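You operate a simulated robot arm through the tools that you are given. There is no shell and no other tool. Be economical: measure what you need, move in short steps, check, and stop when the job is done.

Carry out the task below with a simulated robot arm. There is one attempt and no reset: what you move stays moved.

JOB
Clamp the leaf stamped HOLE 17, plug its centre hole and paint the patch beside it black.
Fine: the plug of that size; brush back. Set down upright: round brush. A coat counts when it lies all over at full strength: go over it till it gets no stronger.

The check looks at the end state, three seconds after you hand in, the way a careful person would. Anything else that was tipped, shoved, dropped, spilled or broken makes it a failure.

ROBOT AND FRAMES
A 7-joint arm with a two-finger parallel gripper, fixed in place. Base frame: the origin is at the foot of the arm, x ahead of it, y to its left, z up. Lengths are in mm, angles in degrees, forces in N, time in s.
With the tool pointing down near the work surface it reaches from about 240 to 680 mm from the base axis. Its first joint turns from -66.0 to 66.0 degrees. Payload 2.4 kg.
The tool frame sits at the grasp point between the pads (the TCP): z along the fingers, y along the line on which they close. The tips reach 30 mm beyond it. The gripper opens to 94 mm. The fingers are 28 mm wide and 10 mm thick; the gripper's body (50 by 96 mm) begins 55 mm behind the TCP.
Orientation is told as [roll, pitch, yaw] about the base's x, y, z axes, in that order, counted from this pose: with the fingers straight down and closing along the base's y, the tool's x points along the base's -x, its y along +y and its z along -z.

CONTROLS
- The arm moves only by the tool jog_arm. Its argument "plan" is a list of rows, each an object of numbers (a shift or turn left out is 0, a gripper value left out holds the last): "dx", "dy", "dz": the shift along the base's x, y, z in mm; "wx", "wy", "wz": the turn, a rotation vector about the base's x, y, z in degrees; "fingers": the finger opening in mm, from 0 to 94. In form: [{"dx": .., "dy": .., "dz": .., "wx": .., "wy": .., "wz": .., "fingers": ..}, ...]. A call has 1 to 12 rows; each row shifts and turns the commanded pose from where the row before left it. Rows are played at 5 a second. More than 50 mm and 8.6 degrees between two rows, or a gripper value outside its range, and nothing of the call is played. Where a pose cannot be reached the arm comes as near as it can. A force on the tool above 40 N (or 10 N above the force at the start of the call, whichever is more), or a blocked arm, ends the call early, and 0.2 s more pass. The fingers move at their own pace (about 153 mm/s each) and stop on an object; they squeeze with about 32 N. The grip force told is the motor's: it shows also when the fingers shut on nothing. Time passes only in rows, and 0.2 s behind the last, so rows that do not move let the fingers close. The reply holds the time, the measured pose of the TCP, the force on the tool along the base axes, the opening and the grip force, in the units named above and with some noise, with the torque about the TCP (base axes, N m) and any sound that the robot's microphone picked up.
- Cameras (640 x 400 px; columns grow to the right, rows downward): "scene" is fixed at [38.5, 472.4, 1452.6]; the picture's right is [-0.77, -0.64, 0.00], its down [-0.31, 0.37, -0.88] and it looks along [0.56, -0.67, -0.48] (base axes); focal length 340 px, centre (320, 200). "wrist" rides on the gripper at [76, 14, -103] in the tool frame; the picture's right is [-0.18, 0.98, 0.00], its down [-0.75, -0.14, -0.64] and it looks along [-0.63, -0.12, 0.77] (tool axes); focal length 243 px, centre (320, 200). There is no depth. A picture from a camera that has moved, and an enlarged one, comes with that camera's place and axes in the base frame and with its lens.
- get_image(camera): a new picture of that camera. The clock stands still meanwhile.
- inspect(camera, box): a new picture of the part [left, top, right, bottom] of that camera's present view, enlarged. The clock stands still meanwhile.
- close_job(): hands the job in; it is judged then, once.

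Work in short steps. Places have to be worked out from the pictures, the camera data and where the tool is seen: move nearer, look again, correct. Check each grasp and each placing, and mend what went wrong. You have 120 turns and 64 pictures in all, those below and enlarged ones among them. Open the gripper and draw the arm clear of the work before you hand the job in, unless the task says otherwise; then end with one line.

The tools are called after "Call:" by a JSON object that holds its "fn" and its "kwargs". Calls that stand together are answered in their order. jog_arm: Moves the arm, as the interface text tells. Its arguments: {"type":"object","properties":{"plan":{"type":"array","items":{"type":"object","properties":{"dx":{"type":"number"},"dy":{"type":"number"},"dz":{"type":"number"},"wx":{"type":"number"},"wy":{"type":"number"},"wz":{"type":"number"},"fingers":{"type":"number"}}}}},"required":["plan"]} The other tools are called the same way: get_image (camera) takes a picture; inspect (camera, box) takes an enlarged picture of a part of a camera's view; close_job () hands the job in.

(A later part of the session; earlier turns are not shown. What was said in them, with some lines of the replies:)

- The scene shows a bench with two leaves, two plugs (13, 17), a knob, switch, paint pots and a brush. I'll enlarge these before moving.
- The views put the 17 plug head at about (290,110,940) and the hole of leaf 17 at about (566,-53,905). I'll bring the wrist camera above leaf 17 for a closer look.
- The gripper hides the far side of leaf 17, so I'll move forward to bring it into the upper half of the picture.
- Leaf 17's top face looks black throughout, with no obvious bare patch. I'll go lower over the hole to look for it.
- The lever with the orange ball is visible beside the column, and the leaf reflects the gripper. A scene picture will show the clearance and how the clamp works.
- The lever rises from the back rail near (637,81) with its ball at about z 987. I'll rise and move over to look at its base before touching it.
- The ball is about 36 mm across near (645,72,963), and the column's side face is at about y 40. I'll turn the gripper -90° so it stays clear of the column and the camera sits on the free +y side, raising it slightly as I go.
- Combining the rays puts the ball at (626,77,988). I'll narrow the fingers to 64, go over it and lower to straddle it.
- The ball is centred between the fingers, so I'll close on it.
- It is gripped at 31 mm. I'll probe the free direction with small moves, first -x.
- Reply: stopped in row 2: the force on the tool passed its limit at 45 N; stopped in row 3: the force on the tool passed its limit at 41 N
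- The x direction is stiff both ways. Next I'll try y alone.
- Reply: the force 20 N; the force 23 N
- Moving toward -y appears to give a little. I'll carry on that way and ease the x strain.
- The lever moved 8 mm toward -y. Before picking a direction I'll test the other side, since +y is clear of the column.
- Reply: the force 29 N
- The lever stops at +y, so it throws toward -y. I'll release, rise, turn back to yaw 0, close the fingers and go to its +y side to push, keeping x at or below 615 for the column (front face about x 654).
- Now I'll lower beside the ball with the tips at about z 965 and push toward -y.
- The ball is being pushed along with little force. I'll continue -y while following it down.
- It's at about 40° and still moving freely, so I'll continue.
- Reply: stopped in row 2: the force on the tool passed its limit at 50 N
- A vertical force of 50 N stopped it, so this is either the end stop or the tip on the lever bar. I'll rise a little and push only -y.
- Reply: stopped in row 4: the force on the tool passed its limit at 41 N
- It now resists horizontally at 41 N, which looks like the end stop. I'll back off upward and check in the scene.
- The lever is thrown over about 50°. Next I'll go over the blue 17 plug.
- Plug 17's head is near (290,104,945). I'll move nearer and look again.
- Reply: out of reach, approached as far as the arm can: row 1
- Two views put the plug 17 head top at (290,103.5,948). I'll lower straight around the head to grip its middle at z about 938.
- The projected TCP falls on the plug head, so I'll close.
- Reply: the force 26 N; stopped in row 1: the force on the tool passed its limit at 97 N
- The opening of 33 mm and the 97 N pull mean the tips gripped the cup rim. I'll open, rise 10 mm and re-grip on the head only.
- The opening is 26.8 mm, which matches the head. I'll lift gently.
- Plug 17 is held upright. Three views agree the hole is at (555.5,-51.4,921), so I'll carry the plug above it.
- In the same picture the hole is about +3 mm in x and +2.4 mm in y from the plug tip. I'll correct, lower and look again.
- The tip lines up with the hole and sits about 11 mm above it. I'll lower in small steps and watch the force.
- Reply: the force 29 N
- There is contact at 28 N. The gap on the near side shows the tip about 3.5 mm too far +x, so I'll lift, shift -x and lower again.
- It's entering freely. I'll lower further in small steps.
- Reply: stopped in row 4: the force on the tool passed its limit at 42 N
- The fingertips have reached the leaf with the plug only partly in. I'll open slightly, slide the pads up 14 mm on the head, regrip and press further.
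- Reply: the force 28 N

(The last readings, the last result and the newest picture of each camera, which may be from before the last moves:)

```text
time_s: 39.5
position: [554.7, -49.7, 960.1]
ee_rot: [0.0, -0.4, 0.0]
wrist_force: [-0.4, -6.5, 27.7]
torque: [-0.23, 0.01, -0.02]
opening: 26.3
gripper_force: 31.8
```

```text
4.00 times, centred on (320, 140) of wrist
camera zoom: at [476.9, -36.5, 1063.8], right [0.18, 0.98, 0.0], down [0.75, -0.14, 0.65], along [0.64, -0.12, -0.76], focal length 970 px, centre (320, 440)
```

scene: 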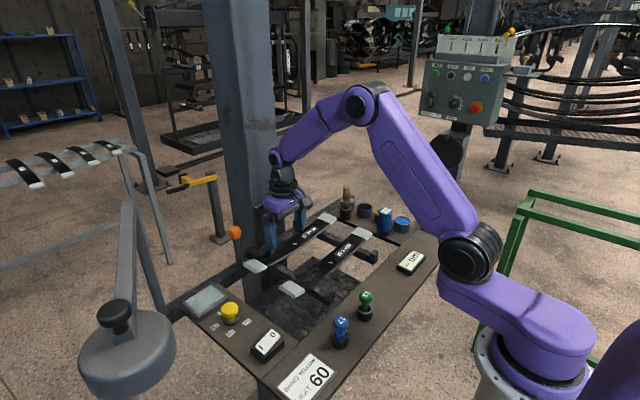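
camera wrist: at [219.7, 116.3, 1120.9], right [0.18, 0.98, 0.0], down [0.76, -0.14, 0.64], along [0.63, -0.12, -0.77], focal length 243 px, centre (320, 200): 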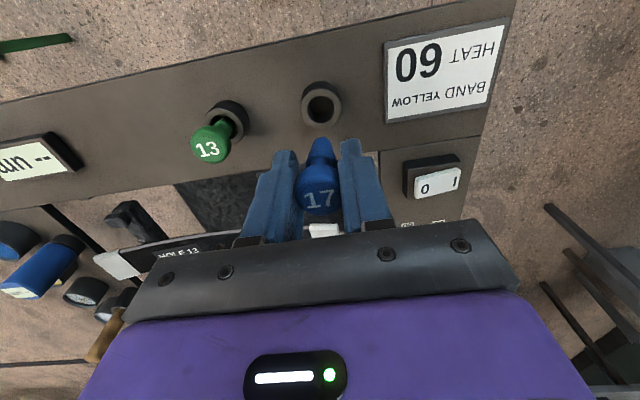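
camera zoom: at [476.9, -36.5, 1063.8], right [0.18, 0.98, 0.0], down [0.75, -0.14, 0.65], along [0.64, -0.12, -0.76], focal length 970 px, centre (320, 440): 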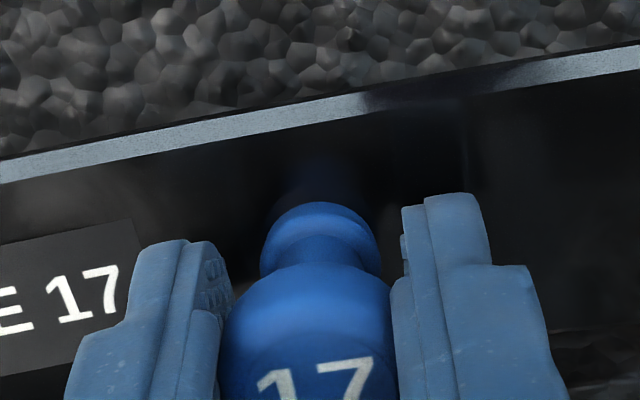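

The plug is in up to its shoulder at 28 N. I'll press slightly more to confirm it is seated, then release.

Call:
{"fn": "jog_arm", "kwargs": {"plan": [{"dz": -2}, {"dz": -2}, {}]}}

Call:
{"fn": "jog_arm", "kwargs": {"plan": [{"dz": 1, "fingers": 44}, {}, {"dz": 20}, {"dz": 30}, {"dz": 40}]}}

Call:
{"fn": "inspect", "kwargs": {"camera": "scene", "box": [230, 205, 358, 285]}}

Call:
{"fn": "get_image", "kwargs": {"camera": "wrist"}}

```text
time_s: 40.3
position: [554.8, -49.8, 957.3]
ee_rot: [0.0, -0.5, 0.1]
wrist_force: [3.5, -9.2, 26.2]
torque: [-0.26, -0.12, -0.05]
opening: 26.5
gripper_force: 31.7
```

```text
time_s: 41.5
position: [555.2, -49.4, 1046.1]
ee_rot: [0.1, 0.0, 0.2]
wrist_force: [-0.2, -0.1, 0.1]
torque: [0.03, 0.01, 0.0]
opening: 44.0
gripper_force: 0.0
```

```text
5.00 times, centred on (294, 245) of scene
camera zoom: at [38.5, 472.4, 1452.6], right [-0.77, -0.64, 0.0], down [-0.31, 0.37, -0.88], along [0.56, -0.67, -0.48], focal length 1699 px, centre (450, -25)
```

zoom: 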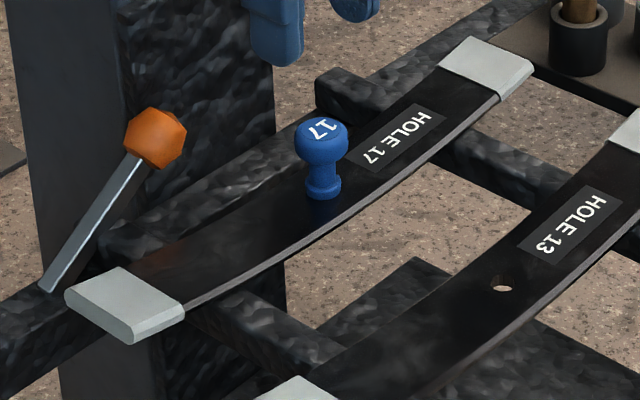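

```text
21 pictures are left
camera wrist: at [478.0, -36.3, 1149.1], right [0.18, 0.98, 0.0], down [0.75, -0.14, 0.64], along [0.63, -0.12, -0.77], focal length 243 px, centre (320, 200)
```

wrist: 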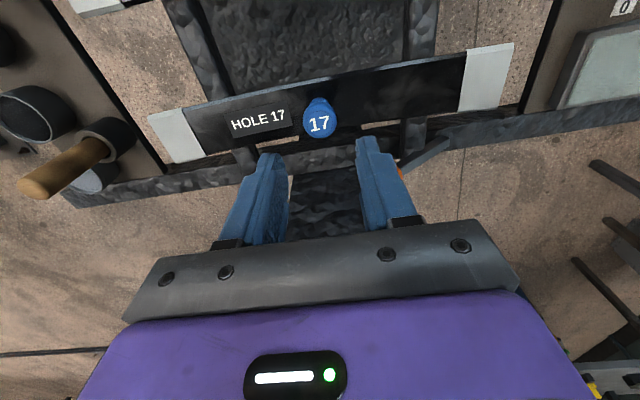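

The plug sits upright in the hole and the leaf hasn't shifted. The brush handle top is at about (542,-247,1012), so I'll move above it and check.

Call:
{"fn": "jog_arm", "kwargs": {"plan": [{"dz": 20, "dy": -30, "fingers": 60}, {"dz": 10, "dy": -40}, {"dy": -40}, {"dy": -40, "dx": -5}, {"dy": -45, "dx": -5}, {}]}}

Call:
{"fn": "get_image", "kwargs": {"camera": "wrist"}}

```text
time_s: 42.9
position: [543.2, -247.0, 1076.3]
ee_rot: [0.1, -0.1, 0.1]
wrist_force: [1.2, 0.2, 0.7]
torque: [0.04, 0.0, -0.01]
opening: 60.0
gripper_force: 0.0
```

```text
20 pictures are left
camera wrist: at [467.2, -233.4, 1179.8], right [0.18, 0.98, 0.0], down [0.75, -0.14, 0.64], along [0.63, -0.12, -0.77], focal length 243 px, centre (320, 200)
```

wrist: 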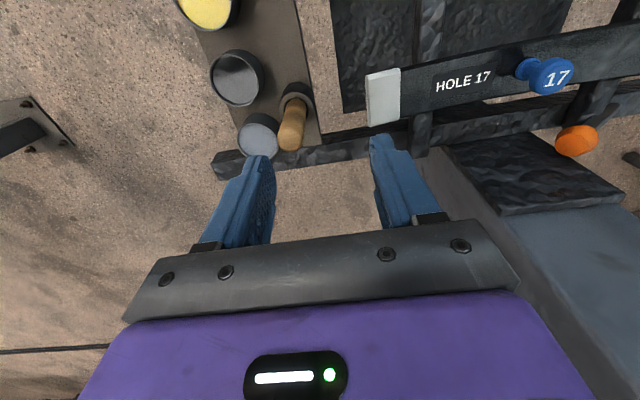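

The brush is further out, with its top near (547,-271,1003). I'll re-centre, lower slightly and look again.

Call:
{"fn": "jog_arm", "kwargs": {"plan": [{"dy": -24, "dx": 2}, {"dz": -30}, {}]}}

Call:
{"fn": "get_image", "kwargs": {"camera": "wrist"}}

```text
time_s: 43.7
position: [546.6, -269.1, 1047.5]
ee_rot: [0.1, -0.1, 0.1]
wrist_force: [-0.1, -0.4, 0.5]
torque: [0.01, 0.0, 0.0]
opening: 60.0
gripper_force: 0.1
```

```text
19 pictures are left
camera wrist: at [470.1, -256.1, 1149.2], right [0.18, 0.98, 0.0], down [0.75, -0.14, 0.64], along [0.63, -0.12, -0.77], focal length 243 px, centre (320, 200)
```

wrist: 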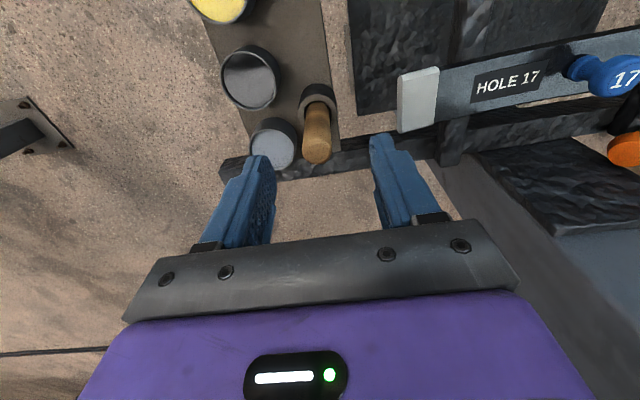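

Wide-baseline rays give the handle top at (550,-272,1001). I'll lower around the top of the handle and close.

Call:
{"fn": "jog_arm", "kwargs": {"plan": [{"dx": 3.5, "dy": -3.5}, {"dz": -20}, {"dz": -20}, {"dz": -20}, {}]}}

Call:
{"fn": "get_image", "kwargs": {"camera": "wrist"}}

```text
time_s: 44.9
position: [548.7, -271.0, 985.4]
ee_rot: [0.1, -0.1, 0.0]
wrist_force: [-0.1, -0.3, 0.0]
torque: [0.0, -0.02, 0.03]
opening: 59.9
gripper_force: 0.0
```

```text
18 pictures are left
camera wrist: at [472.6, -258.5, 1089.6], right [0.18, 0.98, 0.0], down [0.75, -0.14, 0.64], along [0.63, -0.12, -0.77], focal length 243 px, centre (320, 200)
```

wrist: 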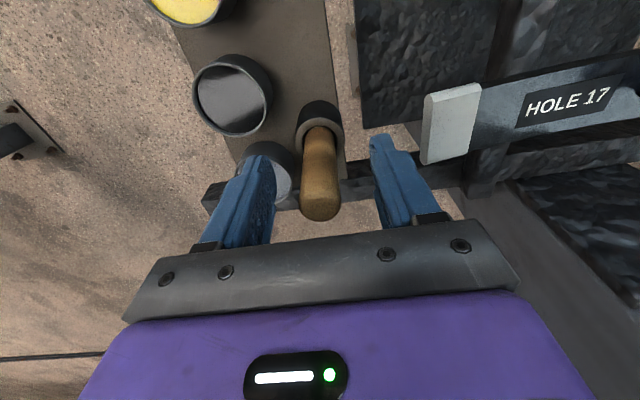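

The handle is between the pads and the black pot rim centre works out at about (512,-328,912). I'll close.

Call:
{"fn": "jog_arm", "kwargs": {"plan": [{"fingers": 0}, {}, {}]}}

Call:
{"fn": "jog_arm", "kwargs": {"plan": [{"dz": 10}, {"dz": 25}, {"dz": 25}, {"dz": 20}, {}]}}

Call:
{"fn": "get_image", "kwargs": {"camera": "wrist"}}

```text
time_s: 45.7
position: [548.8, -272.6, 986.8]
ee_rot: [0.0, -0.1, 0.1]
wrist_force: [0.7, -0.7, -0.3]
torque: [0.0, -0.03, 0.04]
opening: 19.4
gripper_force: 32.3
```

```text
time_s: 46.9
position: [548.3, -272.5, 1068.4]
ee_rot: [0.0, -0.1, 0.0]
wrist_force: [-0.4, 0.5, -0.9]
torque: [-0.01, 0.03, -0.01]
opening: 19.5
gripper_force: 32.1
```

```text
17 pictures are left
camera wrist: at [471.2, -258.7, 1170.5], right [0.18, 0.98, 0.0], down [0.75, -0.14, 0.64], along [0.63, -0.12, -0.77], focal length 243 px, centre (320, 200)
```

wrist: 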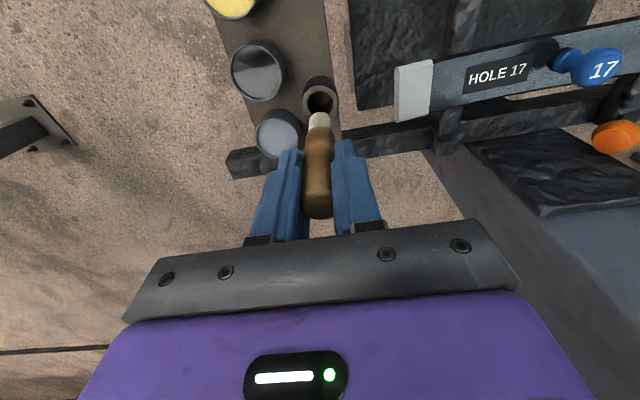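

The brush is held upright with white bristles about 90 mm below the TCP. I'll move over the black pot at about (513,-327), lower partly and check.

Call:
{"fn": "jog_arm", "kwargs": {"plan": [{"dx": -12, "dy": -18}, {"dx": -12, "dy": -18}, {"dx": -11, "dy": -18}, {"dz": -25}, {"dz": -20}, {}]}}

Call:
{"fn": "inspect", "kwargs": {"camera": "wrist", "box": [240, 70, 400, 170]}}

```text
time_s: 48.3
position: [513.9, -326.9, 1020.6]
ee_rot: [-0.1, -0.1, 0.1]
wrist_force: [-0.1, 0.5, -0.2]
torque: [-0.03, -0.01, 0.02]
opening: 19.5
gripper_force: 31.7
```

```text
4.00 times, centred on (320, 120) of wrist
camera zoom: at [436.5, -314.1, 1123.6], right [0.18, 0.98, 0.0], down [0.75, -0.14, 0.64], along [0.63, -0.12, -0.77], focal length 970 px, centre (320, 520)
```

zoom: 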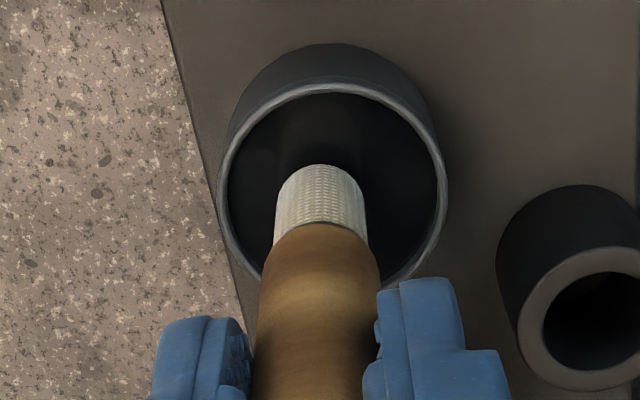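

The bristle tip is well centred over the black pot. I'll lower into the paint, swirl slightly and lift out.

Call:
{"fn": "jog_arm", "kwargs": {"plan": [{"dz": -12, "dx": 1}, {"dz": -10}, {"dz": -8}, {"dz": -5}, {}, {}]}}

Call:
{"fn": "inspect", "kwargs": {"camera": "wrist", "box": [240, 70, 400, 170]}}

```text
time_s: 48.8
position: [518.1, -328.0, 1011.2]
ee_rot: [-0.3, -0.9, 0.2]
wrist_force: [-0.2, 0.2, 4.8]
torque: [-0.18, 0.03, 0.0]
opening: 19.5
gripper_force: 31.7
stopped in row 2: the force on the tool passed its limit at 43 N (the readings are from after the stop); the commanded pose is now the measured one
```

```text
4.00 times, centred on (320, 120) of wrist
camera zoom: at [439.6, -313.7, 1113.4], right [0.18, 0.98, 0.0], down [0.74, -0.14, 0.65], along [0.64, -0.12, -0.76], focal length 970 px, centre (320, 520)
```

zoom: 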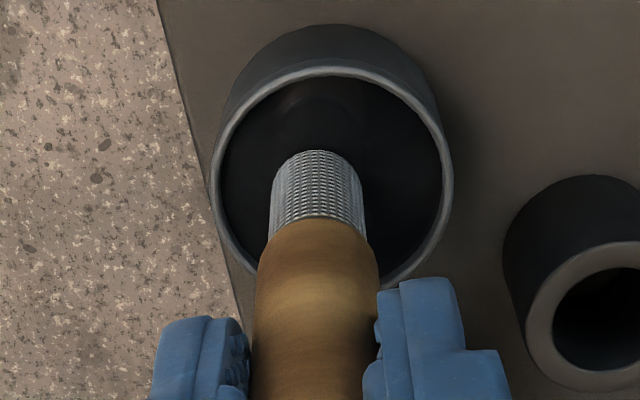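

Contact at TCP z 1011 is the paint surface, and the bristles have started turning dark. I'll straighten the tool, touch gently again and move a little to load the brush.

Call:
{"fn": "jog_arm", "kwargs": {"plan": [{"dz": 4, "wy": 0.9, "wx": 0.3}, {"dx": -2}, {"dz": -4}, {"dz": -1}, {"dx": 3}, {"dx": -3}, {"dy": 3}, {"dy": -3}, {}]}}

Call:
{"fn": "inspect", "kwargs": {"camera": "wrist", "box": [240, 70, 400, 170]}}

```text
time_s: 50.8
position: [517.2, -325.7, 1010.7]
ee_rot: [-0.1, 0.1, 0.2]
wrist_force: [2.6, 0.5, 19.8]
torque: [0.39, -0.29, 0.0]
opening: 19.2
gripper_force: 31.8
```

```text
4.00 times, centred on (320, 120) of wrist
camera zoom: at [439.8, -313.6, 1113.6], right [0.18, 0.98, 0.0], down [0.75, -0.14, 0.64], along [0.63, -0.12, -0.77], focal length 970 px, centre (320, 520)
```

zoom: 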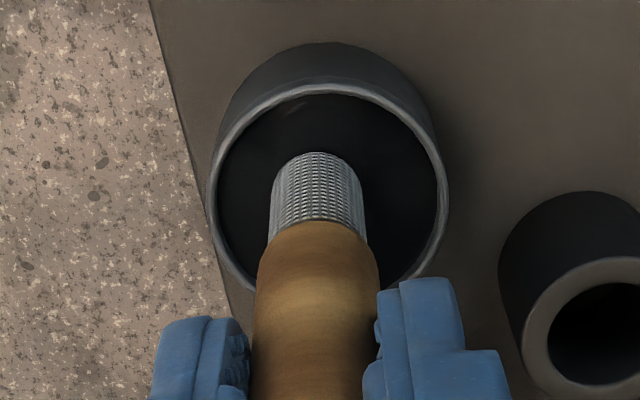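

The bristles have taken up black paint. I'll carry the brush high over to just +y of the plug, above leaf 17.

Call:
{"fn": "jog_arm", "kwargs": {"plan": [{"dz": 30}, {"dz": 40}, {"dz": 10, "dx": 5, "dy": 40}, {"dx": 5, "dy": 45}, {"dx": 5, "dy": 45}, {"dx": 5, "dy": 45}, {"dx": 6, "dy": 45}, {"dx": 6, "dy": 45}, {"dx": 6, "dy": 45}, {"dz": -20}, {"dz": -20}, {}]}}

Call:
{"fn": "inspect", "kwargs": {"camera": "wrist", "box": [220, 50, 420, 175]}}

```text
time_s: 53.4
position: [552.9, -16.5, 1050.4]
ee_rot: [-0.1, 0.1, 0.2]
wrist_force: [0.0, -0.6, 0.1]
torque: [0.01, 0.01, 0.02]
opening: 19.3
gripper_force: 32.5
```

```text
3.20 times, centred on (320, 112) of wrist
camera zoom: at [477.4, -3.7, 1153.8], right [0.18, 0.98, 0.0], down [0.76, -0.14, 0.64], along [0.63, -0.12, -0.77], focal length 776 px, centre (320, 480)
```

zoom: 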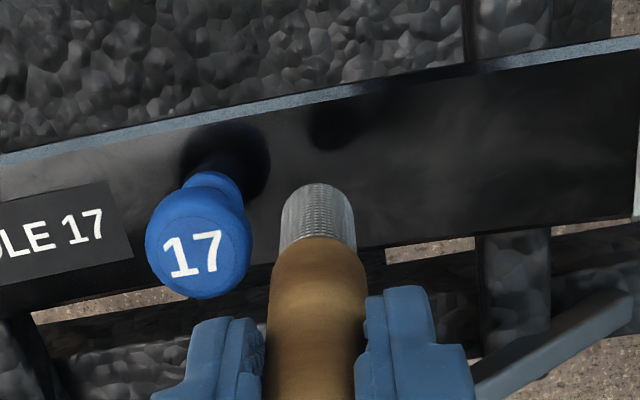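

The brush is over the leaf right beside the plug. I'll lower until light contact.

Call:
{"fn": "jog_arm", "kwargs": {"plan": [{"dz": -15, "dx": 2}, {"dz": -12}, {"dz": -5}, {"dz": -3}, {}]}}

```text
time_s: 54.6
position: [554.7, -18.2, 1015.7]
ee_rot: [0.0, 0.2, 0.1]
wrist_force: [-0.1, -0.2, -0.5]
torque: [0.02, 0.02, 0.01]
opening: 19.3
gripper_force: 31.8
```

Call:
{"fn": "jog_arm", "kwargs": {"plan": [{"dz": -2}, {"dz": -2}, {"dz": -2}, {}]}}

```text
time_s: 55.6
position: [556.4, -16.9, 1011.6]
ee_rot: [0.0, -0.4, 0.2]
wrist_force: [-2.5, -0.2, 37.7]
torque: [0.45, 0.17, 0.06]
opening: 19.5
gripper_force: 31.6
```

There is contact at z about 1012. I'll back off to a light touch, make a short stroke across the width and look.

Call:
{"fn": "jog_arm", "kwargs": {"plan": [{"dz": 1.5}, {"dx": -4}, {"dx": -4}, {"dx": 4}, {"dx": 4}, {"dx": 4}, {"dx": 4}, {}]}}

Call:
{"fn": "inspect", "kwargs": {"camera": "wrist", "box": [220, 50, 420, 175]}}

```text
time_s: 57.4
position: [562.5, -17.9, 1009.3]
ee_rot: [0.1, 0.0, 0.2]
wrist_force: [-1.3, -1.2, 3.7]
torque: [-0.13, 0.16, 0.02]
opening: 19.3
gripper_force: 32.1
```

```text
3.20 times, centred on (320, 112) of wrist
camera zoom: at [486.9, -4.4, 1112.7], right [0.18, 0.98, 0.0], down [0.76, -0.14, 0.64], along [0.63, -0.12, -0.77], focal length 776 px, centre (320, 480)
```

zoom: 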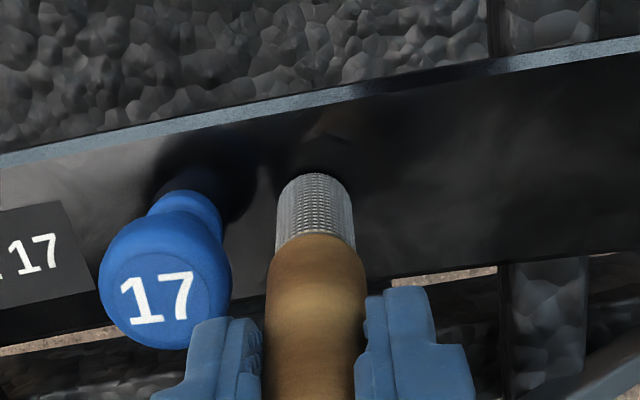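

From this angle I can't tell paint from the dark reflection. I'll go to the earlier vantage point, where the leaf looked bright grey, to see what the stroke left.

Call:
{"fn": "jog_arm", "kwargs": {"plan": [{"dz": 40}, {"dx": 14, "dy": 37, "dz": 4}, {"dx": 14, "dy": 37}, {"dx": 14, "dy": 37}, {}]}}

Call:
{"fn": "inspect", "kwargs": {"camera": "wrist", "box": [70, 10, 310, 160]}}

```text
time_s: 58.6
position: [604.6, 96.2, 1055.3]
ee_rot: [0.1, 0.1, 0.1]
wrist_force: [1.0, -0.4, 0.7]
torque: [0.01, 0.0, 0.0]
opening: 19.3
gripper_force: 31.6
```

```text
2.67 times, centred on (190, 85) of wrist
camera zoom: at [528.5, 109.2, 1158.5], right [0.18, 0.98, 0.0], down [0.76, -0.14, 0.64], along [0.63, -0.12, -0.77], focal length 647 px, centre (667, 507)
```

zoom: 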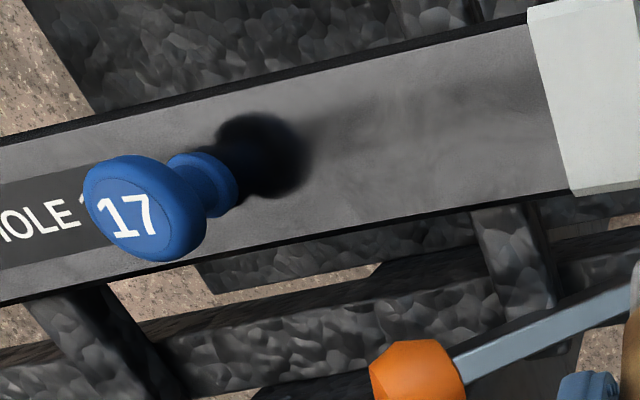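

The dark blob looks like the plug's reflection rather than paint. I'll enlarge where the stroke was made.

Call:
{"fn": "inspect", "kwargs": {"camera": "wrist", "box": [140, 20, 268, 100]}}

```text
5.00 times, centred on (204, 60) of wrist
camera zoom: at [528.5, 109.2, 1158.5], right [0.18, 0.98, 0.0], down [0.76, -0.14, 0.64], along [0.63, -0.12, -0.77], focal length 1213 px, centre (900, 900)
```

zoom: 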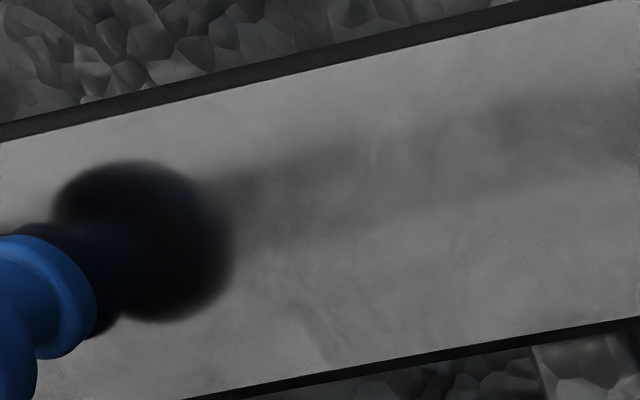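

There's no clear paint yet. It may be faint on a first pass, so I'll make a firmer set of strokes right beside the plug and compare from the same viewpoint.

Call:
{"fn": "jog_arm", "kwargs": {"plan": [{"dx": -14, "dy": -37}, {"dx": -14, "dy": -37}, {"dx": -14, "dy": -37}, {"dx": -5, "dy": -2, "dz": -20}, {"dz": -15}, {"dz": -5}, {"dz": -2}, {"dz": -2}, {}]}}

```text
time_s: 60.6
position: [558.3, -18.2, 1010.9]
ee_rot: [0.0, 0.0, 0.2]
wrist_force: [-4.3, -0.7, 18.4]
torque: [-0.28, 0.31, 0.03]
opening: 19.4
gripper_force: 32.2
```

Contact is 18 N. I'll stroke back and forth.

Call:
{"fn": "jog_arm", "kwargs": {"plan": [{"dy": 6}, {"dy": 6}, {"dy": 6}, {"dy": -6, "dx": -3}, {"dy": -6}, {"dy": -6}, {"dy": 6, "dx": -3}, {"dy": 6}, {"dy": 6}, {"dy": -6, "dx": 2}, {"dy": -6}, {"dy": -6}]}}

Call:
{"fn": "jog_arm", "kwargs": {"plan": [{"dz": 45}, {"dx": 16, "dy": 37, "dz": 3}, {"dx": 16, "dy": 37}, {"dx": 17, "dy": 38}, {}]}}

Call:
{"fn": "inspect", "kwargs": {"camera": "wrist", "box": [110, 10, 366, 170]}}

```text
time_s: 63.2
position: [554.5, -18.2, 1009.9]
ee_rot: [0.1, 0.0, 0.2]
wrist_force: [1.9, 3.8, 11.1]
torque: [0.43, -0.1, -0.03]
opening: 19.5
gripper_force: 32.0
```

```text
time_s: 64.4
position: [603.4, 92.8, 1058.5]
ee_rot: [0.1, 0.2, 0.0]
wrist_force: [0.2, -0.7, -0.1]
torque: [-0.02, 0.03, 0.03]
opening: 19.4
gripper_force: 31.9
```

```text
2.50 times, centred on (238, 90) of wrist
camera zoom: at [528.2, 107.0, 1162.5], right [0.18, 0.98, 0.0], down [0.76, -0.14, 0.64], along [0.63, -0.12, -0.77], focal length 606 px, centre (525, 475)
```

zoom: 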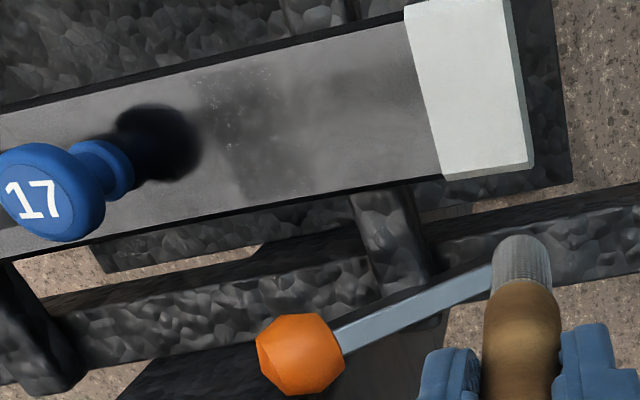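

Now a speckled dark area shows on the leaf from y about -12 onward. So the patch lies between there and the end cap (y about 65), and the coat builds with passes. I'll find the contact height further along at y about 45.

Call:
{"fn": "jog_arm", "kwargs": {"plan": [{"dx": -24, "dy": -24}, {"dx": -24, "dy": -24}, {"dz": -20}, {"dz": -10}, {"dz": -5}, {"dz": -3}, {"dz": -3}, {"dz": -2}, {"dz": -2}, {}]}}

```text
time_s: 66.6
position: [557.0, 43.3, 1015.8]
ee_rot: [0.0, -0.3, 0.2]
wrist_force: [-3.2, -1.2, 33.0]
torque: [0.28, 0.35, 0.02]
opening: 19.1
gripper_force: 32.5
```

The surface rises about 5 mm toward the end. I'll ease the pressure and sweep full lines between y 43 and -14 following that curve.

Call:
{"fn": "jog_arm", "kwargs": {"plan": [{"dz": 0.8, "dy": -9.5}, {"dy": -9.5, "dz": -1.1}, {"dy": -9.5, "dz": -0.95}, {"dy": -9.5, "dz": -0.8}, {"dy": -9.5, "dz": -0.7}, {"dy": -9.5, "dz": -0.6}, {"dx": -6, "dy": 9.5, "dz": 0.6}, {"dy": 9.5, "dz": 0.7}, {"dy": 9.5, "dz": 0.8}, {"dy": 9.5, "dz": 0.95}, {"dy": 9.5, "dz": 1.1}, {"dy": 9.5, "dz": 1.2}]}}

```text
time_s: 69.2
position: [548.7, 43.7, 1016.4]
ee_rot: [0.0, 0.1, 0.2]
wrist_force: [-0.4, -6.7, 8.3]
torque: [-0.48, 0.04, 0.02]
opening: 19.4
gripper_force: 32.1
```

Light contact was kept along the line. I'll carry on with the other lines across the width.

Call:
{"fn": "jog_arm", "kwargs": {"plan": [{"dx": -7, "dy": -9.5, "dz": -1.2}, {"dy": -9.5, "dz": -1.1}, {"dy": -9.5, "dz": -0.95}, {"dy": -9.5, "dz": -0.8}, {"dy": -9.5, "dz": -0.7}, {"dy": -9.5, "dz": -0.6}, {"dx": 20, "dy": 9.5, "dz": 0.6}, {"dy": 9.5, "dz": 0.7}, {"dy": 9.5, "dz": 0.8}, {"dy": 9.5, "dz": 0.95}, {"dy": 9.5, "dz": 1.1}, {"dy": 9.5, "dz": 1.2}]}}

Call:
{"fn": "jog_arm", "kwargs": {"plan": [{"dx": 6, "dy": -9.5, "dz": -1.2}, {"dy": -9.5, "dz": -1.1}, {"dy": -9.5, "dz": -0.95}, {"dy": -9.5, "dz": -0.8}, {"dy": -9.5, "dz": -0.7}, {"dy": -9.5, "dz": -0.6}, {"dx": -12, "dy": 9.5, "dz": 0.6}, {"dy": 9.5, "dz": 0.7}, {"dy": 9.5, "dz": 0.8}, {"dy": 9.5, "dz": 0.95}, {"dy": 9.5, "dz": 1.1}, {"dy": 9.5, "dz": 1.2}]}}

Call:
{"fn": "jog_arm", "kwargs": {"plan": [{"dz": 40}, {"dx": 23, "dy": 25}, {"dx": 23, "dy": 25}, {}]}}

Call:
{"fn": "inspect", "kwargs": {"camera": "wrist", "box": [110, 10, 366, 170]}}

```text
time_s: 71.8
position: [563.6, 44.0, 1016.3]
ee_rot: [-0.1, 0.1, 0.2]
wrist_force: [-0.2, -5.5, 9.0]
torque: [-0.53, 0.0, 0.01]
opening: 19.6
gripper_force: 32.0
```

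```text
time_s: 74.4
position: [558.5, 43.8, 1015.4]
ee_rot: [0.0, 0.0, 0.2]
wrist_force: [-0.3, -6.0, 9.7]
torque: [-0.44, 0.04, 0.03]
opening: 19.5
gripper_force: 32.0
```

```text
time_s: 75.4
position: [601.7, 95.6, 1054.6]
ee_rot: [-0.1, 0.1, 0.2]
wrist_force: [-0.3, -1.0, -0.3]
torque: [-0.02, -0.01, 0.02]
opening: 19.7
gripper_force: 32.0
```

```text
2.50 times, centred on (238, 90) of wrist
camera zoom: at [524.6, 108.5, 1158.1], right [0.18, 0.98, 0.0], down [0.76, -0.14, 0.64], along [0.63, -0.12, -0.77], focal length 606 px, centre (525, 475)
```

zoom: 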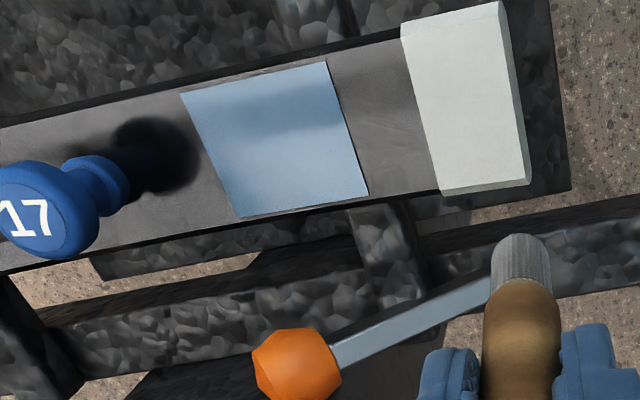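

A sharp rectangular patch is now covered, but from here it looks pale blue. I'll check its true colour from the scene camera.

Call:
{"fn": "inspect", "kwargs": {"camera": "scene", "box": [210, 200, 338, 280]}}

```text
5.00 times, centred on (274, 240) of scene
camera zoom: at [38.5, 472.4, 1452.6], right [-0.77, -0.64, 0.0], down [-0.31, 0.37, -0.88], along [0.56, -0.67, -0.48], focal length 1699 px, centre (550, 0)
```

zoom: 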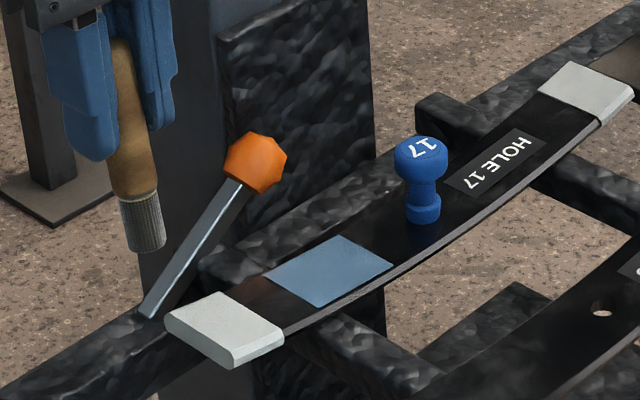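

Both views show the patch pale blue, so it isn't black yet. The brush may carry little paint, so I'll go back to the black pot for a longer dip.

Call:
{"fn": "jog_arm", "kwargs": {"plan": [{"dz": 40}, {"dx": -9, "dy": -47}, {"dx": -9, "dy": -47}, {"dx": -10, "dy": -47}, {"dx": -10, "dy": -47}, {"dx": -10, "dy": -47}, {"dx": -10, "dy": -47}, {"dx": -10, "dy": -47}, {"dx": -10, "dy": -47}, {"dx": -9, "dy": -47}, {"dz": -30}, {"dz": -25}]}}

Call:
{"fn": "inspect", "kwargs": {"camera": "wrist", "box": [200, 50, 440, 200]}}

```text
time_s: 78.0
position: [513.7, -329.3, 1039.3]
ee_rot: [0.0, 0.1, 0.1]
wrist_force: [-0.1, 0.1, 0.0]
torque: [0.02, -0.03, -0.02]
opening: 19.7
gripper_force: 32.1
```

```text
2.67 times, centred on (320, 125) of wrist
camera zoom: at [437.5, -316.3, 1142.3], right [0.18, 0.98, 0.0], down [0.76, -0.14, 0.64], along [0.63, -0.12, -0.77], focal length 647 px, centre (320, 400)
```

zoom: 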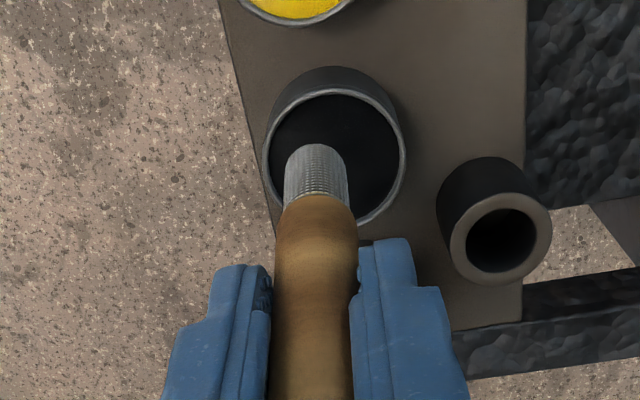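

The pot is certainly black. I'll dip again with several gentle presses and a longer dwell.

Call:
{"fn": "jog_arm", "kwargs": {"plan": [{"dz": -15, "dx": 3, "dy": 2}, {"dz": -10}, {"dz": -4}, {}, {}, {"dx": 4}, {"dx": -8}, {"dx": 4, "dy": 4}, {"dy": -8}, {"dy": 4}, {}, {}]}}

Call:
{"fn": "jog_arm", "kwargs": {"plan": [{"dz": 30}, {"dz": 40}, {"dz": 10, "dx": 5, "dy": 40}, {"dx": 5, "dy": 45}, {"dx": 5, "dy": 45}, {"dx": 5, "dy": 45}, {"dx": 6, "dy": 45}, {"dx": 6, "dy": 45}, {"dx": 6, "dy": 45}, {"dx": 0, "dy": 40}, {}]}}

Call:
{"fn": "get_image", "kwargs": {"camera": "wrist"}}

```text
time_s: 80.6
position: [517.4, -326.5, 1010.8]
ee_rot: [0.0, 0.1, 0.2]
wrist_force: [0.1, -1.0, -1.0]
torque: [0.02, 0.01, -0.01]
opening: 19.5
gripper_force: 32.1
```

```text
time_s: 83.0
position: [559.1, 23.2, 1094.8]
ee_rot: [0.0, 0.1, 0.1]
wrist_force: [-0.1, -0.5, -0.4]
torque: [-0.03, -0.02, 0.01]
opening: 19.3
gripper_force: 31.9
```

```text
5 pictures are left
camera wrist: at [482.8, 37.1, 1197.4], right [0.18, 0.98, 0.0], down [0.76, -0.14, 0.64], along [0.63, -0.12, -0.77], focal length 243 px, centre (320, 200)
```

wrist: 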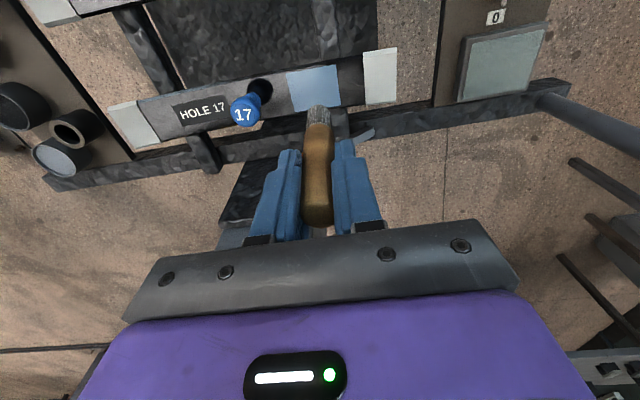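

The last dip ended with zero force, so the brush may not have touched the paint. I'll go back and lower until there's definite contact.

Call:
{"fn": "jog_arm", "kwargs": {"plan": [{"dy": -40}, {"dx": -6, "dy": -45}, {"dx": -6, "dy": -45}, {"dx": -6, "dy": -45}, {"dx": -5, "dy": -45}, {"dx": -5, "dy": -45}, {"dx": -5, "dy": -45}, {"dx": -5, "dy": -40}, {"dx": -5, "dz": -40}, {"dz": -35}, {}]}}

Call:
{"fn": "jog_arm", "kwargs": {"plan": [{"dz": -6}, {"dz": -4}, {"dz": -3}, {"dz": -2}, {"dz": -2}, {"dz": -2}, {"dz": -2}, {"dz": -2}]}}

```text
time_s: 85.4
position: [512.1, -326.3, 1015.2]
ee_rot: [0.0, 0.1, 0.2]
wrist_force: [0.1, 0.5, 0.7]
torque: [0.0, 0.01, 0.03]
opening: 19.8
gripper_force: 31.9
```

```text
time_s: 86.2
position: [515.4, -325.6, 1009.6]
ee_rot: [-0.3, -0.3, 0.2]
wrist_force: [-1.4, 0.7, 5.5]
torque: [0.09, 0.07, 0.01]
opening: 19.4
gripper_force: 31.8
stopped in row 3: the force on the tool passed its limit at 42 N (the readings are from after the stop); the commanded pose is now the measured one
```

There's definite contact at 1009.6. I'll hold it lightly and move within the pot to load the brush.

Call:
{"fn": "jog_arm", "kwargs": {"plan": [{"dz": -0.5}, {"dx": 4}, {"dx": -4}, {"dy": 4}, {"dy": -4}, {"dx": -4}, {"dx": 4}, {}, {}]}}

Call:
{"fn": "inspect", "kwargs": {"camera": "wrist", "box": [240, 70, 400, 170]}}

```text
time_s: 88.2
position: [514.3, -326.4, 1008.9]
ee_rot: [-0.2, -0.2, 0.3]
wrist_force: [0.5, 5.0, 26.6]
torque: [0.45, -0.03, 0.01]
opening: 19.6
gripper_force: 32.1
```

```text
4.00 times, centred on (320, 120) of wrist
camera zoom: at [436.9, -312.8, 1111.7], right [0.18, 0.98, 0.0], down [0.75, -0.14, 0.65], along [0.63, -0.12, -0.76], focal length 970 px, centre (320, 520)
```

zoom: 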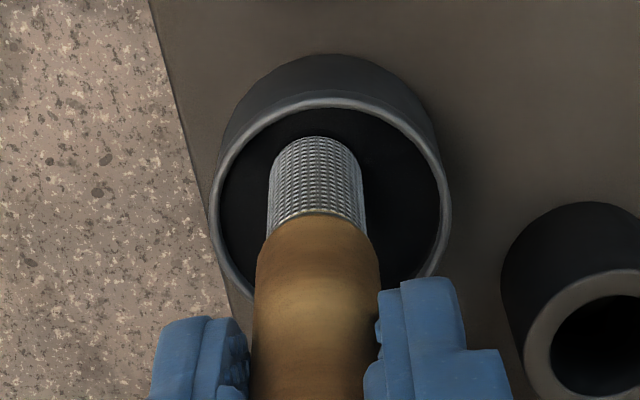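

The bristles look the same grey, so I can't judge the load from them. I'll go back, coat the whole patch again with this load, then view it closely from above.

Call:
{"fn": "jog_arm", "kwargs": {"plan": [{"dz": 40, "wx": 0.2, "wy": 0.2}, {"dz": 45}, {"dx": 5, "dy": 45}, {"dx": 5, "dy": 45}, {"dx": 5, "dy": 45}, {"dx": 5, "dy": 45}, {"dx": 5, "dy": 45}, {"dx": 5, "dy": 45}, {"dx": 6, "dy": 47}, {"dx": 5, "dy": 47}, {"dz": -35}, {"dz": -30}]}}

Call:
{"fn": "jog_arm", "kwargs": {"plan": [{"dz": -6}, {"dz": -4}, {"dz": -2}, {"dz": -2}, {}]}}

```text
time_s: 90.8
position: [557.2, 37.2, 1027.7]
ee_rot: [0.0, 0.0, 0.2]
wrist_force: [0.5, 0.1, -1.0]
torque: [-0.01, -0.01, 0.0]
opening: 19.8
gripper_force: 32.3
```

```text
time_s: 92.0
position: [557.2, 36.7, 1014.7]
ee_rot: [0.0, -0.1, 0.3]
wrist_force: [0.0, -1.0, 4.3]
torque: [-0.02, 0.03, 0.0]
opening: 19.7
gripper_force: 32.2
```

I have light contact of 4 N. The earlier corners give the patch as x 534–577, y -11 to 39, so I'll raster it fully with overlap.

Call:
{"fn": "jog_arm", "kwargs": {"plan": [{"dy": -7.7, "dz": -1.4}, {"dy": -7.7, "dz": -0.84}, {"dy": -7.7, "dz": -0.75}, {"dy": -7.7, "dz": -0.67}, {"dy": -7.7, "dz": -0.58}, {"dy": -7.7, "dz": -0.5}, {"dx": -8, "dy": 7.7, "dz": 0.5}, {"dy": 7.7, "dz": 0.58}, {"dy": 7.7, "dz": 0.67}, {"dy": 7.7, "dz": 0.75}, {"dy": 7.7, "dz": 0.84}, {"dy": 7.7, "dz": 0.92}]}}

Call:
{"fn": "jog_arm", "kwargs": {"plan": [{"dx": -8, "dy": -7.7, "dz": -0.92}, {"dy": -7.7, "dz": -0.84}, {"dy": -7.7, "dz": -0.75}, {"dy": -7.7, "dz": -0.67}, {"dy": -7.7, "dz": -0.58}, {"dy": -7.7, "dz": -0.5}, {"dx": 24, "dy": 7.7, "dz": 0.5}, {"dy": 7.7, "dz": 0.58}, {"dy": 7.7, "dz": 0.67}, {"dy": 7.7, "dz": 0.75}, {"dy": 7.7, "dz": 0.84}, {"dy": 7.7, "dz": 0.92}]}}

Call:
{"fn": "jog_arm", "kwargs": {"plan": [{"dx": 7, "dy": -7.7, "dz": -0.92}, {"dy": -7.7, "dz": -0.84}, {"dy": -7.7, "dz": -0.75}, {"dy": -7.7, "dz": -0.67}, {"dy": -7.7, "dz": -0.58}, {"dy": -7.7, "dz": -0.5}, {"dx": -10, "dy": 7.7, "dz": 0.5}, {"dy": 7.7, "dz": 0.58}, {"dy": 7.7, "dz": 0.67}, {"dy": 7.7, "dz": 0.75}, {"dy": 7.7, "dz": 0.84}, {"dy": 7.7, "dz": 0.92}]}}

Call:
{"fn": "jog_arm", "kwargs": {"plan": [{"dz": 25}, {"dy": 45, "dz": 5}, {}]}}

Call:
{"fn": "get_image", "kwargs": {"camera": "wrist"}}

```text
time_s: 94.6
position: [547.8, 36.2, 1014.5]
ee_rot: [0.0, 0.0, 0.2]
wrist_force: [-0.3, -0.5, 1.8]
torque: [-0.06, 0.02, -0.01]
opening: 19.6
gripper_force: 32.2
```

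```text
time_s: 97.2
position: [563.6, 34.9, 1013.9]
ee_rot: [0.0, 0.0, 0.1]
wrist_force: [-0.8, -5.5, 7.3]
torque: [-0.36, 0.03, 0.02]
opening: 19.8
gripper_force: 31.9
```

```text
time_s: 99.8
position: [561.0, 36.4, 1012.4]
ee_rot: [0.1, -0.1, 0.2]
wrist_force: [0.7, -2.1, 2.3]
torque: [-0.13, 0.02, 0.04]
opening: 19.5
gripper_force: 32.2
```

```text
time_s: 100.6
position: [560.2, 80.8, 1044.7]
ee_rot: [0.0, 0.1, 0.2]
wrist_force: [-0.1, 0.3, -0.4]
torque: [-0.03, -0.03, -0.02]
opening: 19.9
gripper_force: 32.1
```

```text
3 pictures are left
camera wrist: at [484.3, 94.5, 1147.8], right [0.18, 0.98, 0.0], down [0.75, -0.14, 0.64], along [0.63, -0.12, -0.77], focal length 243 px, centre (320, 200)
```

wrist: 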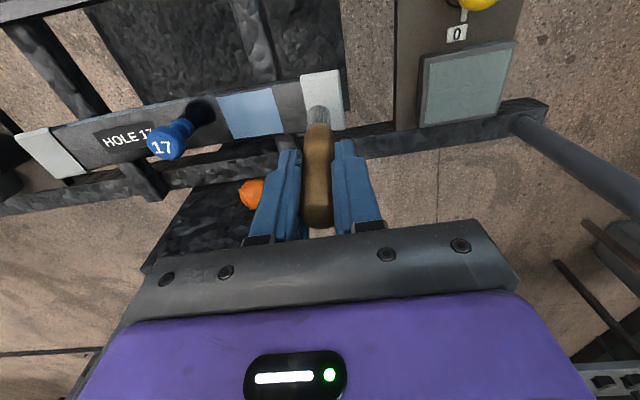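

The patch is fully and evenly covered but still looks steel blue, and a fresh load didn't change it. I'll view it from close overhead to separate paint colour from sky reflection.

Call:
{"fn": "jog_arm", "kwargs": {"plan": [{"dy": -22, "dx": 5}, {"dy": -22, "dx": 5}, {"dy": -22, "dx": 5, "dz": -5}, {}]}}

Call:
{"fn": "inspect", "kwargs": {"camera": "wrist", "box": [160, 30, 480, 230]}}

```text
time_s: 101.6
position: [575.5, 15.6, 1039.6]
ee_rot: [0.0, 0.0, 0.1]
wrist_force: [-0.4, -0.1, 0.3]
torque: [0.0, -0.04, 0.01]
opening: 19.8
gripper_force: 32.1
```

```text
2.00 times, centred on (320, 130) of wrist
camera zoom: at [499.3, 28.5, 1142.8], right [0.18, 0.98, 0.0], down [0.75, -0.14, 0.64], along [0.63, -0.12, -0.77], focal length 485 px, centre (320, 340)
```

zoom: 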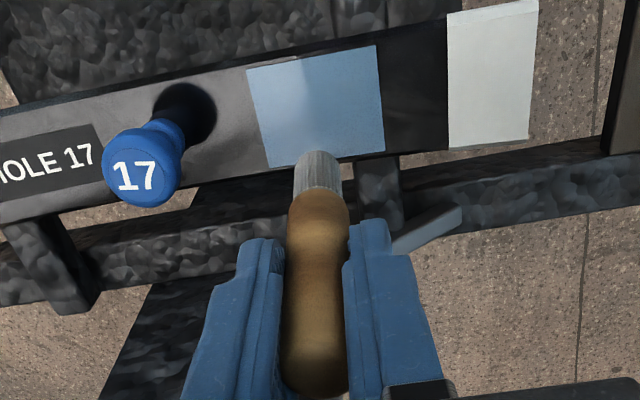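

The patch keeps its steel-blue tone even where the gripper reflects, so I won't count it as black yet. I'll do one more dip with a longer press, then firmer, slower passes over the whole patch.

Call:
{"fn": "jog_arm", "kwargs": {"plan": [{"dz": 45}, {"dz": 10, "dx": -7, "dy": -38}, {"dx": -7, "dy": -38}, {"dx": -7, "dy": -38}, {"dx": -7, "dy": -38}, {"dx": -7, "dy": -38}, {"dx": -6, "dy": -38}, {"dx": -6, "dy": -38}, {"dx": -6, "dy": -38}, {"dx": -6, "dy": -38}, {"dz": -40}, {"dz": -38}]}}

Call:
{"fn": "jog_arm", "kwargs": {"plan": [{"dz": -4}, {"dz": -3}, {"dz": -2}, {"dz": -1}, {}, {}]}}

```text
time_s: 104.2
position: [514.8, -326.9, 1014.3]
ee_rot: [0.1, 0.1, 0.1]
wrist_force: [-0.7, -0.5, -0.5]
torque: [0.04, -0.01, 0.01]
opening: 19.9
gripper_force: 32.0
```

```text
time_s: 105.6
position: [515.7, -327.1, 1007.8]
ee_rot: [-0.3, -0.4, 0.2]
wrist_force: [-4.2, 1.8, 36.7]
torque: [0.11, 0.24, 0.0]
opening: 19.9
gripper_force: 32.0
```

I'm pressing at 37 N on the paint. I'll dwell, then return to the patch.

Call:
{"fn": "jog_arm", "kwargs": {"plan": [{"dz": 1}, {"dx": 5}, {"dx": -5}, {"dx": -5}, {"dx": 5}, {"dy": 5}, {"dy": -5}, {"dy": -5}, {"dy": 5}, {}, {}, {}]}}

Call:
{"fn": "jog_arm", "kwargs": {"plan": [{"dz": 40}, {"dz": 45}, {"dx": 5, "dy": 45}, {"dx": 5, "dy": 45}, {"dx": 5, "dy": 45}, {"dx": 5, "dy": 45}, {"dx": 5, "dy": 45}, {"dx": 5, "dy": 45}, {"dx": 6, "dy": 47}, {"dx": 5, "dy": 46}, {"dz": -35}, {"dz": -30}]}}

Call:
{"fn": "jog_arm", "kwargs": {"plan": [{"dz": -6}, {"dz": -4}, {"dz": -2}, {"dz": -2}, {"dz": -1}, {}]}}

```text
time_s: 108.2
position: [516.5, -326.8, 1007.5]
ee_rot: [-0.1, -0.1, 0.2]
wrist_force: [-2.5, 1.2, 23.7]
torque: [0.09, 0.18, 0.01]
opening: 19.7
gripper_force: 32.1
```

```text
time_s: 110.8
position: [555.9, 36.6, 1026.6]
ee_rot: [0.0, 0.0, 0.2]
wrist_force: [0.0, 0.4, 0.3]
torque: [-0.02, -0.02, 0.06]
opening: 19.7
gripper_force: 31.8
```

```text
time_s: 112.2
position: [556.3, 37.2, 1012.5]
ee_rot: [0.0, -0.1, 0.2]
wrist_force: [-0.9, -0.2, 12.5]
torque: [0.07, 0.15, 0.02]
opening: 19.9
gripper_force: 32.0
```

Contact is 12 N. I'll raster the full patch at this pressure.

Call:
{"fn": "jog_arm", "kwargs": {"plan": [{"dy": -7.7, "dz": -0.92}, {"dy": -7.7, "dz": -0.84}, {"dy": -7.7, "dz": -0.75}, {"dy": -7.7, "dz": -0.67}, {"dy": -7.7, "dz": -0.58}, {"dy": -7.7, "dz": -0.5}, {"dx": -8, "dy": 7.7, "dz": 0.5}, {"dy": 7.7, "dz": 0.58}, {"dy": 7.7, "dz": 0.67}, {"dy": 7.7, "dz": 0.75}, {"dy": 7.7, "dz": 0.84}, {"dy": 7.7, "dz": 0.92}]}}

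Call:
{"fn": "jog_arm", "kwargs": {"plan": [{"dx": -7, "dy": -7.7, "dz": -0.92}, {"dy": -7.7, "dz": -0.84}, {"dy": -7.7, "dz": -0.75}, {"dy": -7.7, "dz": -0.67}, {"dy": -7.7, "dz": -0.58}, {"dy": -7.7, "dz": -0.5}, {"dx": 23, "dy": 7.7, "dz": 0.5}, {"dy": 7.7, "dz": 0.58}, {"dy": 7.7, "dz": 0.67}, {"dy": 7.7, "dz": 0.75}, {"dy": 7.7, "dz": 0.84}, {"dy": 7.7, "dz": 0.92}]}}

Call:
{"fn": "jog_arm", "kwargs": {"plan": [{"dx": 7, "dy": -7.7, "dz": -0.92}, {"dy": -7.7, "dz": -0.84}, {"dy": -7.7, "dz": -0.75}, {"dy": -7.7, "dz": -0.67}, {"dy": -7.7, "dz": -0.58}, {"dy": -7.7, "dz": -0.5}, {"dx": -12, "dy": 7.7, "dz": 0.5}, {"dy": 7.7, "dz": 0.58}, {"dy": 7.7, "dz": 0.67}, {"dy": 7.7, "dz": 0.75}, {"dy": 7.7, "dz": 0.84}, {"dy": 7.7, "dz": 0.92}]}}

```text
time_s: 114.8
position: [549.8, 36.6, 1011.4]
ee_rot: [-0.1, -0.1, 0.1]
wrist_force: [0.0, -11.5, 16.5]
torque: [-0.92, 0.03, 0.0]
opening: 19.6
gripper_force: 32.0
```

```text
time_s: 117.4
position: [566.3, 35.7, 1012.0]
ee_rot: [0.0, 0.0, 0.1]
wrist_force: [0.4, -3.6, 6.9]
torque: [-0.41, 0.08, 0.0]
opening: 19.7
gripper_force: 31.9
```

```text
time_s: 120.0
position: [561.5, 36.2, 1011.6]
ee_rot: [0.0, 0.0, 0.2]
wrist_force: [-0.5, -4.3, 4.8]
torque: [-0.27, 0.0, 0.05]
opening: 20.0
gripper_force: 32.1
```

I'll lift clear and check the patch with the scene camera while the brush is still in hand.

Call:
{"fn": "jog_arm", "kwargs": {"plan": [{"dz": 40}, {"dz": 40}, {"dy": -45}, {"dy": -45}, {"dy": -45}, {"dy": -45}, {"dy": -45}, {"dy": -40, "dx": -4}, {"dy": -40, "dx": -5}, {}]}}

Call:
{"fn": "inspect", "kwargs": {"camera": "scene", "box": [240, 155, 400, 275]}}

```text
time_s: 122.2
position: [550.7, -270.7, 1092.4]
ee_rot: [0.1, 0.1, 0.2]
wrist_force: [0.1, 0.2, -1.3]
torque: [-0.03, 0.01, 0.0]
opening: 19.7
gripper_force: 31.5
```

```text
3.33 times, centred on (320, 215) of scene
camera zoom: at [38.5, 472.4, 1452.6], right [-0.77, -0.64, 0.0], down [-0.31, 0.37, -0.88], along [0.56, -0.68, -0.48], focal length 1133 px, centre (320, 150)
```

zoom: 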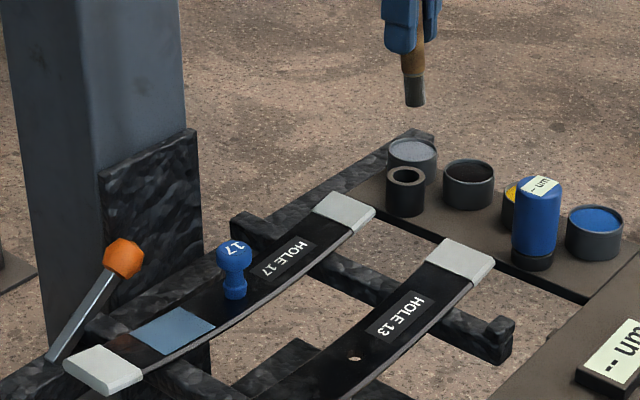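

The bristles are clearly black in this view and the pot is black. The patch is evenly covered edge to edge and further passes change nothing, so the coat is at its maximum. I'll now return the brush to its cup at TCP about (548.7,-272.6), lowering slowly with force monitoring.

Call:
{"fn": "jog_arm", "kwargs": {"plan": [{"dx": -1.5, "dy": -1.6}, {"dz": -30}, {"dz": -25}, {}]}}

Call:
{"fn": "jog_arm", "kwargs": {"plan": [{}, {}]}}

```text
time_s: 123.2
position: [550.3, -268.6, 1035.3]
ee_rot: [0.1, 0.0, 0.3]
wrist_force: [-0.2, -0.8, -0.8]
torque: [0.02, 0.0, -0.01]
opening: 19.9
gripper_force: 31.8
```

```text
time_s: 123.8
position: [550.0, -269.5, 1037.6]
ee_rot: [0.0, 0.1, 0.2]
wrist_force: [-0.7, 0.2, 0.1]
torque: [0.01, -0.01, -0.02]
opening: 20.0
gripper_force: 31.8
```

The average reading is about (550,-269) against the pick-up pose (548.6,-272). I'll correct and lower in steps.

Call:
{"fn": "jog_arm", "kwargs": {"plan": [{"dx": -1.5, "dy": -2.8}, {"dz": -8}, {"dz": -6}, {"dz": -5}, {"dz": -5}, {}]}}

```text
time_s: 125.2
position: [549.2, -272.4, 1013.8]
ee_rot: [-0.2, -0.4, 0.2]
wrist_force: [-3.8, 3.1, 27.7]
torque: [0.1, 0.48, -0.01]
opening: 19.8
gripper_force: 32.2
```

It touched the cup rim. I'll raise slightly and spend the last picture on alignment.

Call:
{"fn": "jog_arm", "kwargs": {"plan": [{"dz": 8, "wx": 0.2, "wy": 0.3}, {}]}}

Call:
{"fn": "inspect", "kwargs": {"camera": "wrist", "box": [256, 85, 384, 165]}}

```text
time_s: 125.8
position: [548.8, -272.3, 1019.3]
ee_rot: [0.2, 0.4, 0.2]
wrist_force: [0.6, 0.0, -0.6]
torque: [-0.01, 0.0, 0.0]
opening: 19.7
gripper_force: 32.9
```

```text
5.00 times, centred on (320, 125) of wrist
camera zoom: at [472.7, -259.9, 1123.4], right [0.18, 0.98, 0.0], down [0.76, -0.14, 0.64], along [0.63, -0.11, -0.77], focal length 1213 px, centre (320, 575)
```

zoom: 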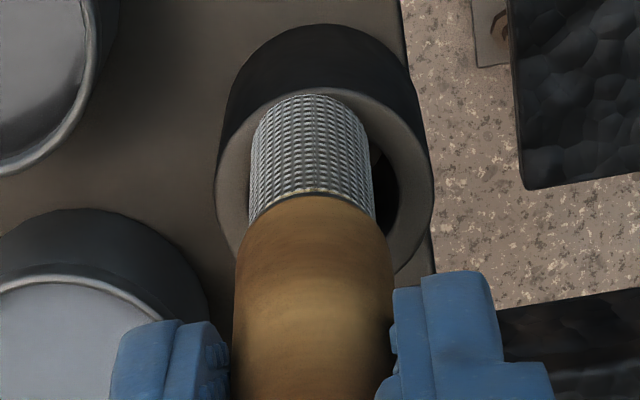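

The picture shows the tip about 8 mm toward -x and 2 mm toward -y, because the brush has tilted about 5° in the pads. I'll tilt the tool to stand it vertical (wy -5, wx +1), then lower carefully.

Call:
{"fn": "jog_arm", "kwargs": {"plan": [{"dz": 3}, {"wy": -5, "wx": 1}, {}, {"dz": -5}, {"dz": -3}, {"dz": -3}, {"dz": -3}, {}]}}

```text
time_s: 127.6
position: [548.1, -274.2, 1008.7]
ee_rot: [1.1, -4.6, 0.1]
wrist_force: [0.3, 0.1, 0.0]
torque: [-0.03, 0.02, 0.01]
opening: 19.6
gripper_force: 31.9
```

It's below the rim level with no force, so it is entering the cup. I'll keep lowering.

Call:
{"fn": "jog_arm", "kwargs": {"plan": [{"dz": -5, "dy": 0.7}, {"dz": -5}, {"dz": -4}, {"dz": -3}, {"dz": -3}, {"dz": -2}, {"dz": -2}, {}]}}

```text
time_s: 129.4
position: [548.5, -273.3, 984.8]
ee_rot: [1.2, -4.8, 0.1]
wrist_force: [-0.4, -0.9, 0.0]
torque: [-0.02, -0.06, 0.0]
opening: 19.7
gripper_force: 32.1
```

Call:
{"fn": "jog_arm", "kwargs": {"plan": [{"dz": -1.5}, {"dz": -1.5}, {"dz": -1.5}, {}]}}

```text
time_s: 130.4
position: [548.2, -270.8, 981.0]
ee_rot: [1.1, -4.8, 0.2]
wrist_force: [7.5, -2.8, 1.0]
torque: [-0.13, -0.39, -0.06]
opening: 19.7
gripper_force: 31.9
```

There's a slight side contact now, so it's near the bottom. I'll go a little further to feel the floor.

Call:
{"fn": "jog_arm", "kwargs": {"plan": [{"dx": 0.5, "dz": -1}, {"dz": -1}, {"dz": -1}, {}]}}

```text
time_s: 131.4
position: [550.1, -272.0, 978.9]
ee_rot: [1.1, -4.9, 0.1]
wrist_force: [-2.2, 0.9, 32.2]
torque: [0.03, 0.05, -0.02]
opening: 19.7
gripper_force: 32.0
```

The floor is reached. I'll ease off, open, and lift straight clear.

Call:
{"fn": "jog_arm", "kwargs": {"plan": [{"dz": 1}, {"fingers": 50}, {"fingers": 50}, {"dz": 25}, {"dz": 35}, {"dz": 40, "wy": 4.8, "wx": -1}, {"dz": 30, "dx": -30}, {"dx": -40, "dy": 30}, {"dx": -40, "dy": 30}, {"dx": -40, "dy": 30}]}}

```text
time_s: 133.6
position: [399.6, -182.3, 1111.0]
ee_rot: [0.2, 0.1, 0.2]
wrist_force: [1.5, -0.4, -0.3]
torque: [0.02, 0.0, 0.05]
opening: 50.2
gripper_force: 0.0
```

No pictures are left. The brush is released in its cup and the arm is clear, so I'm handing in.

Call:
{"fn": "close_job", "kwargs": {}}

```text
The job is handed in.
```

I handed the job in, but I doubt the patch counts as black. It was dipped only in the black pot and covered edge to edge, yet it still looked steel blue from both cameras, and extra dips and passes changed nothing. The clamp lever is thrown to its stop, though I saw no jaw move or click. Plug 17 is seated in the hole, and the brush is back in its cup, checked by force only because I had no pictures left.
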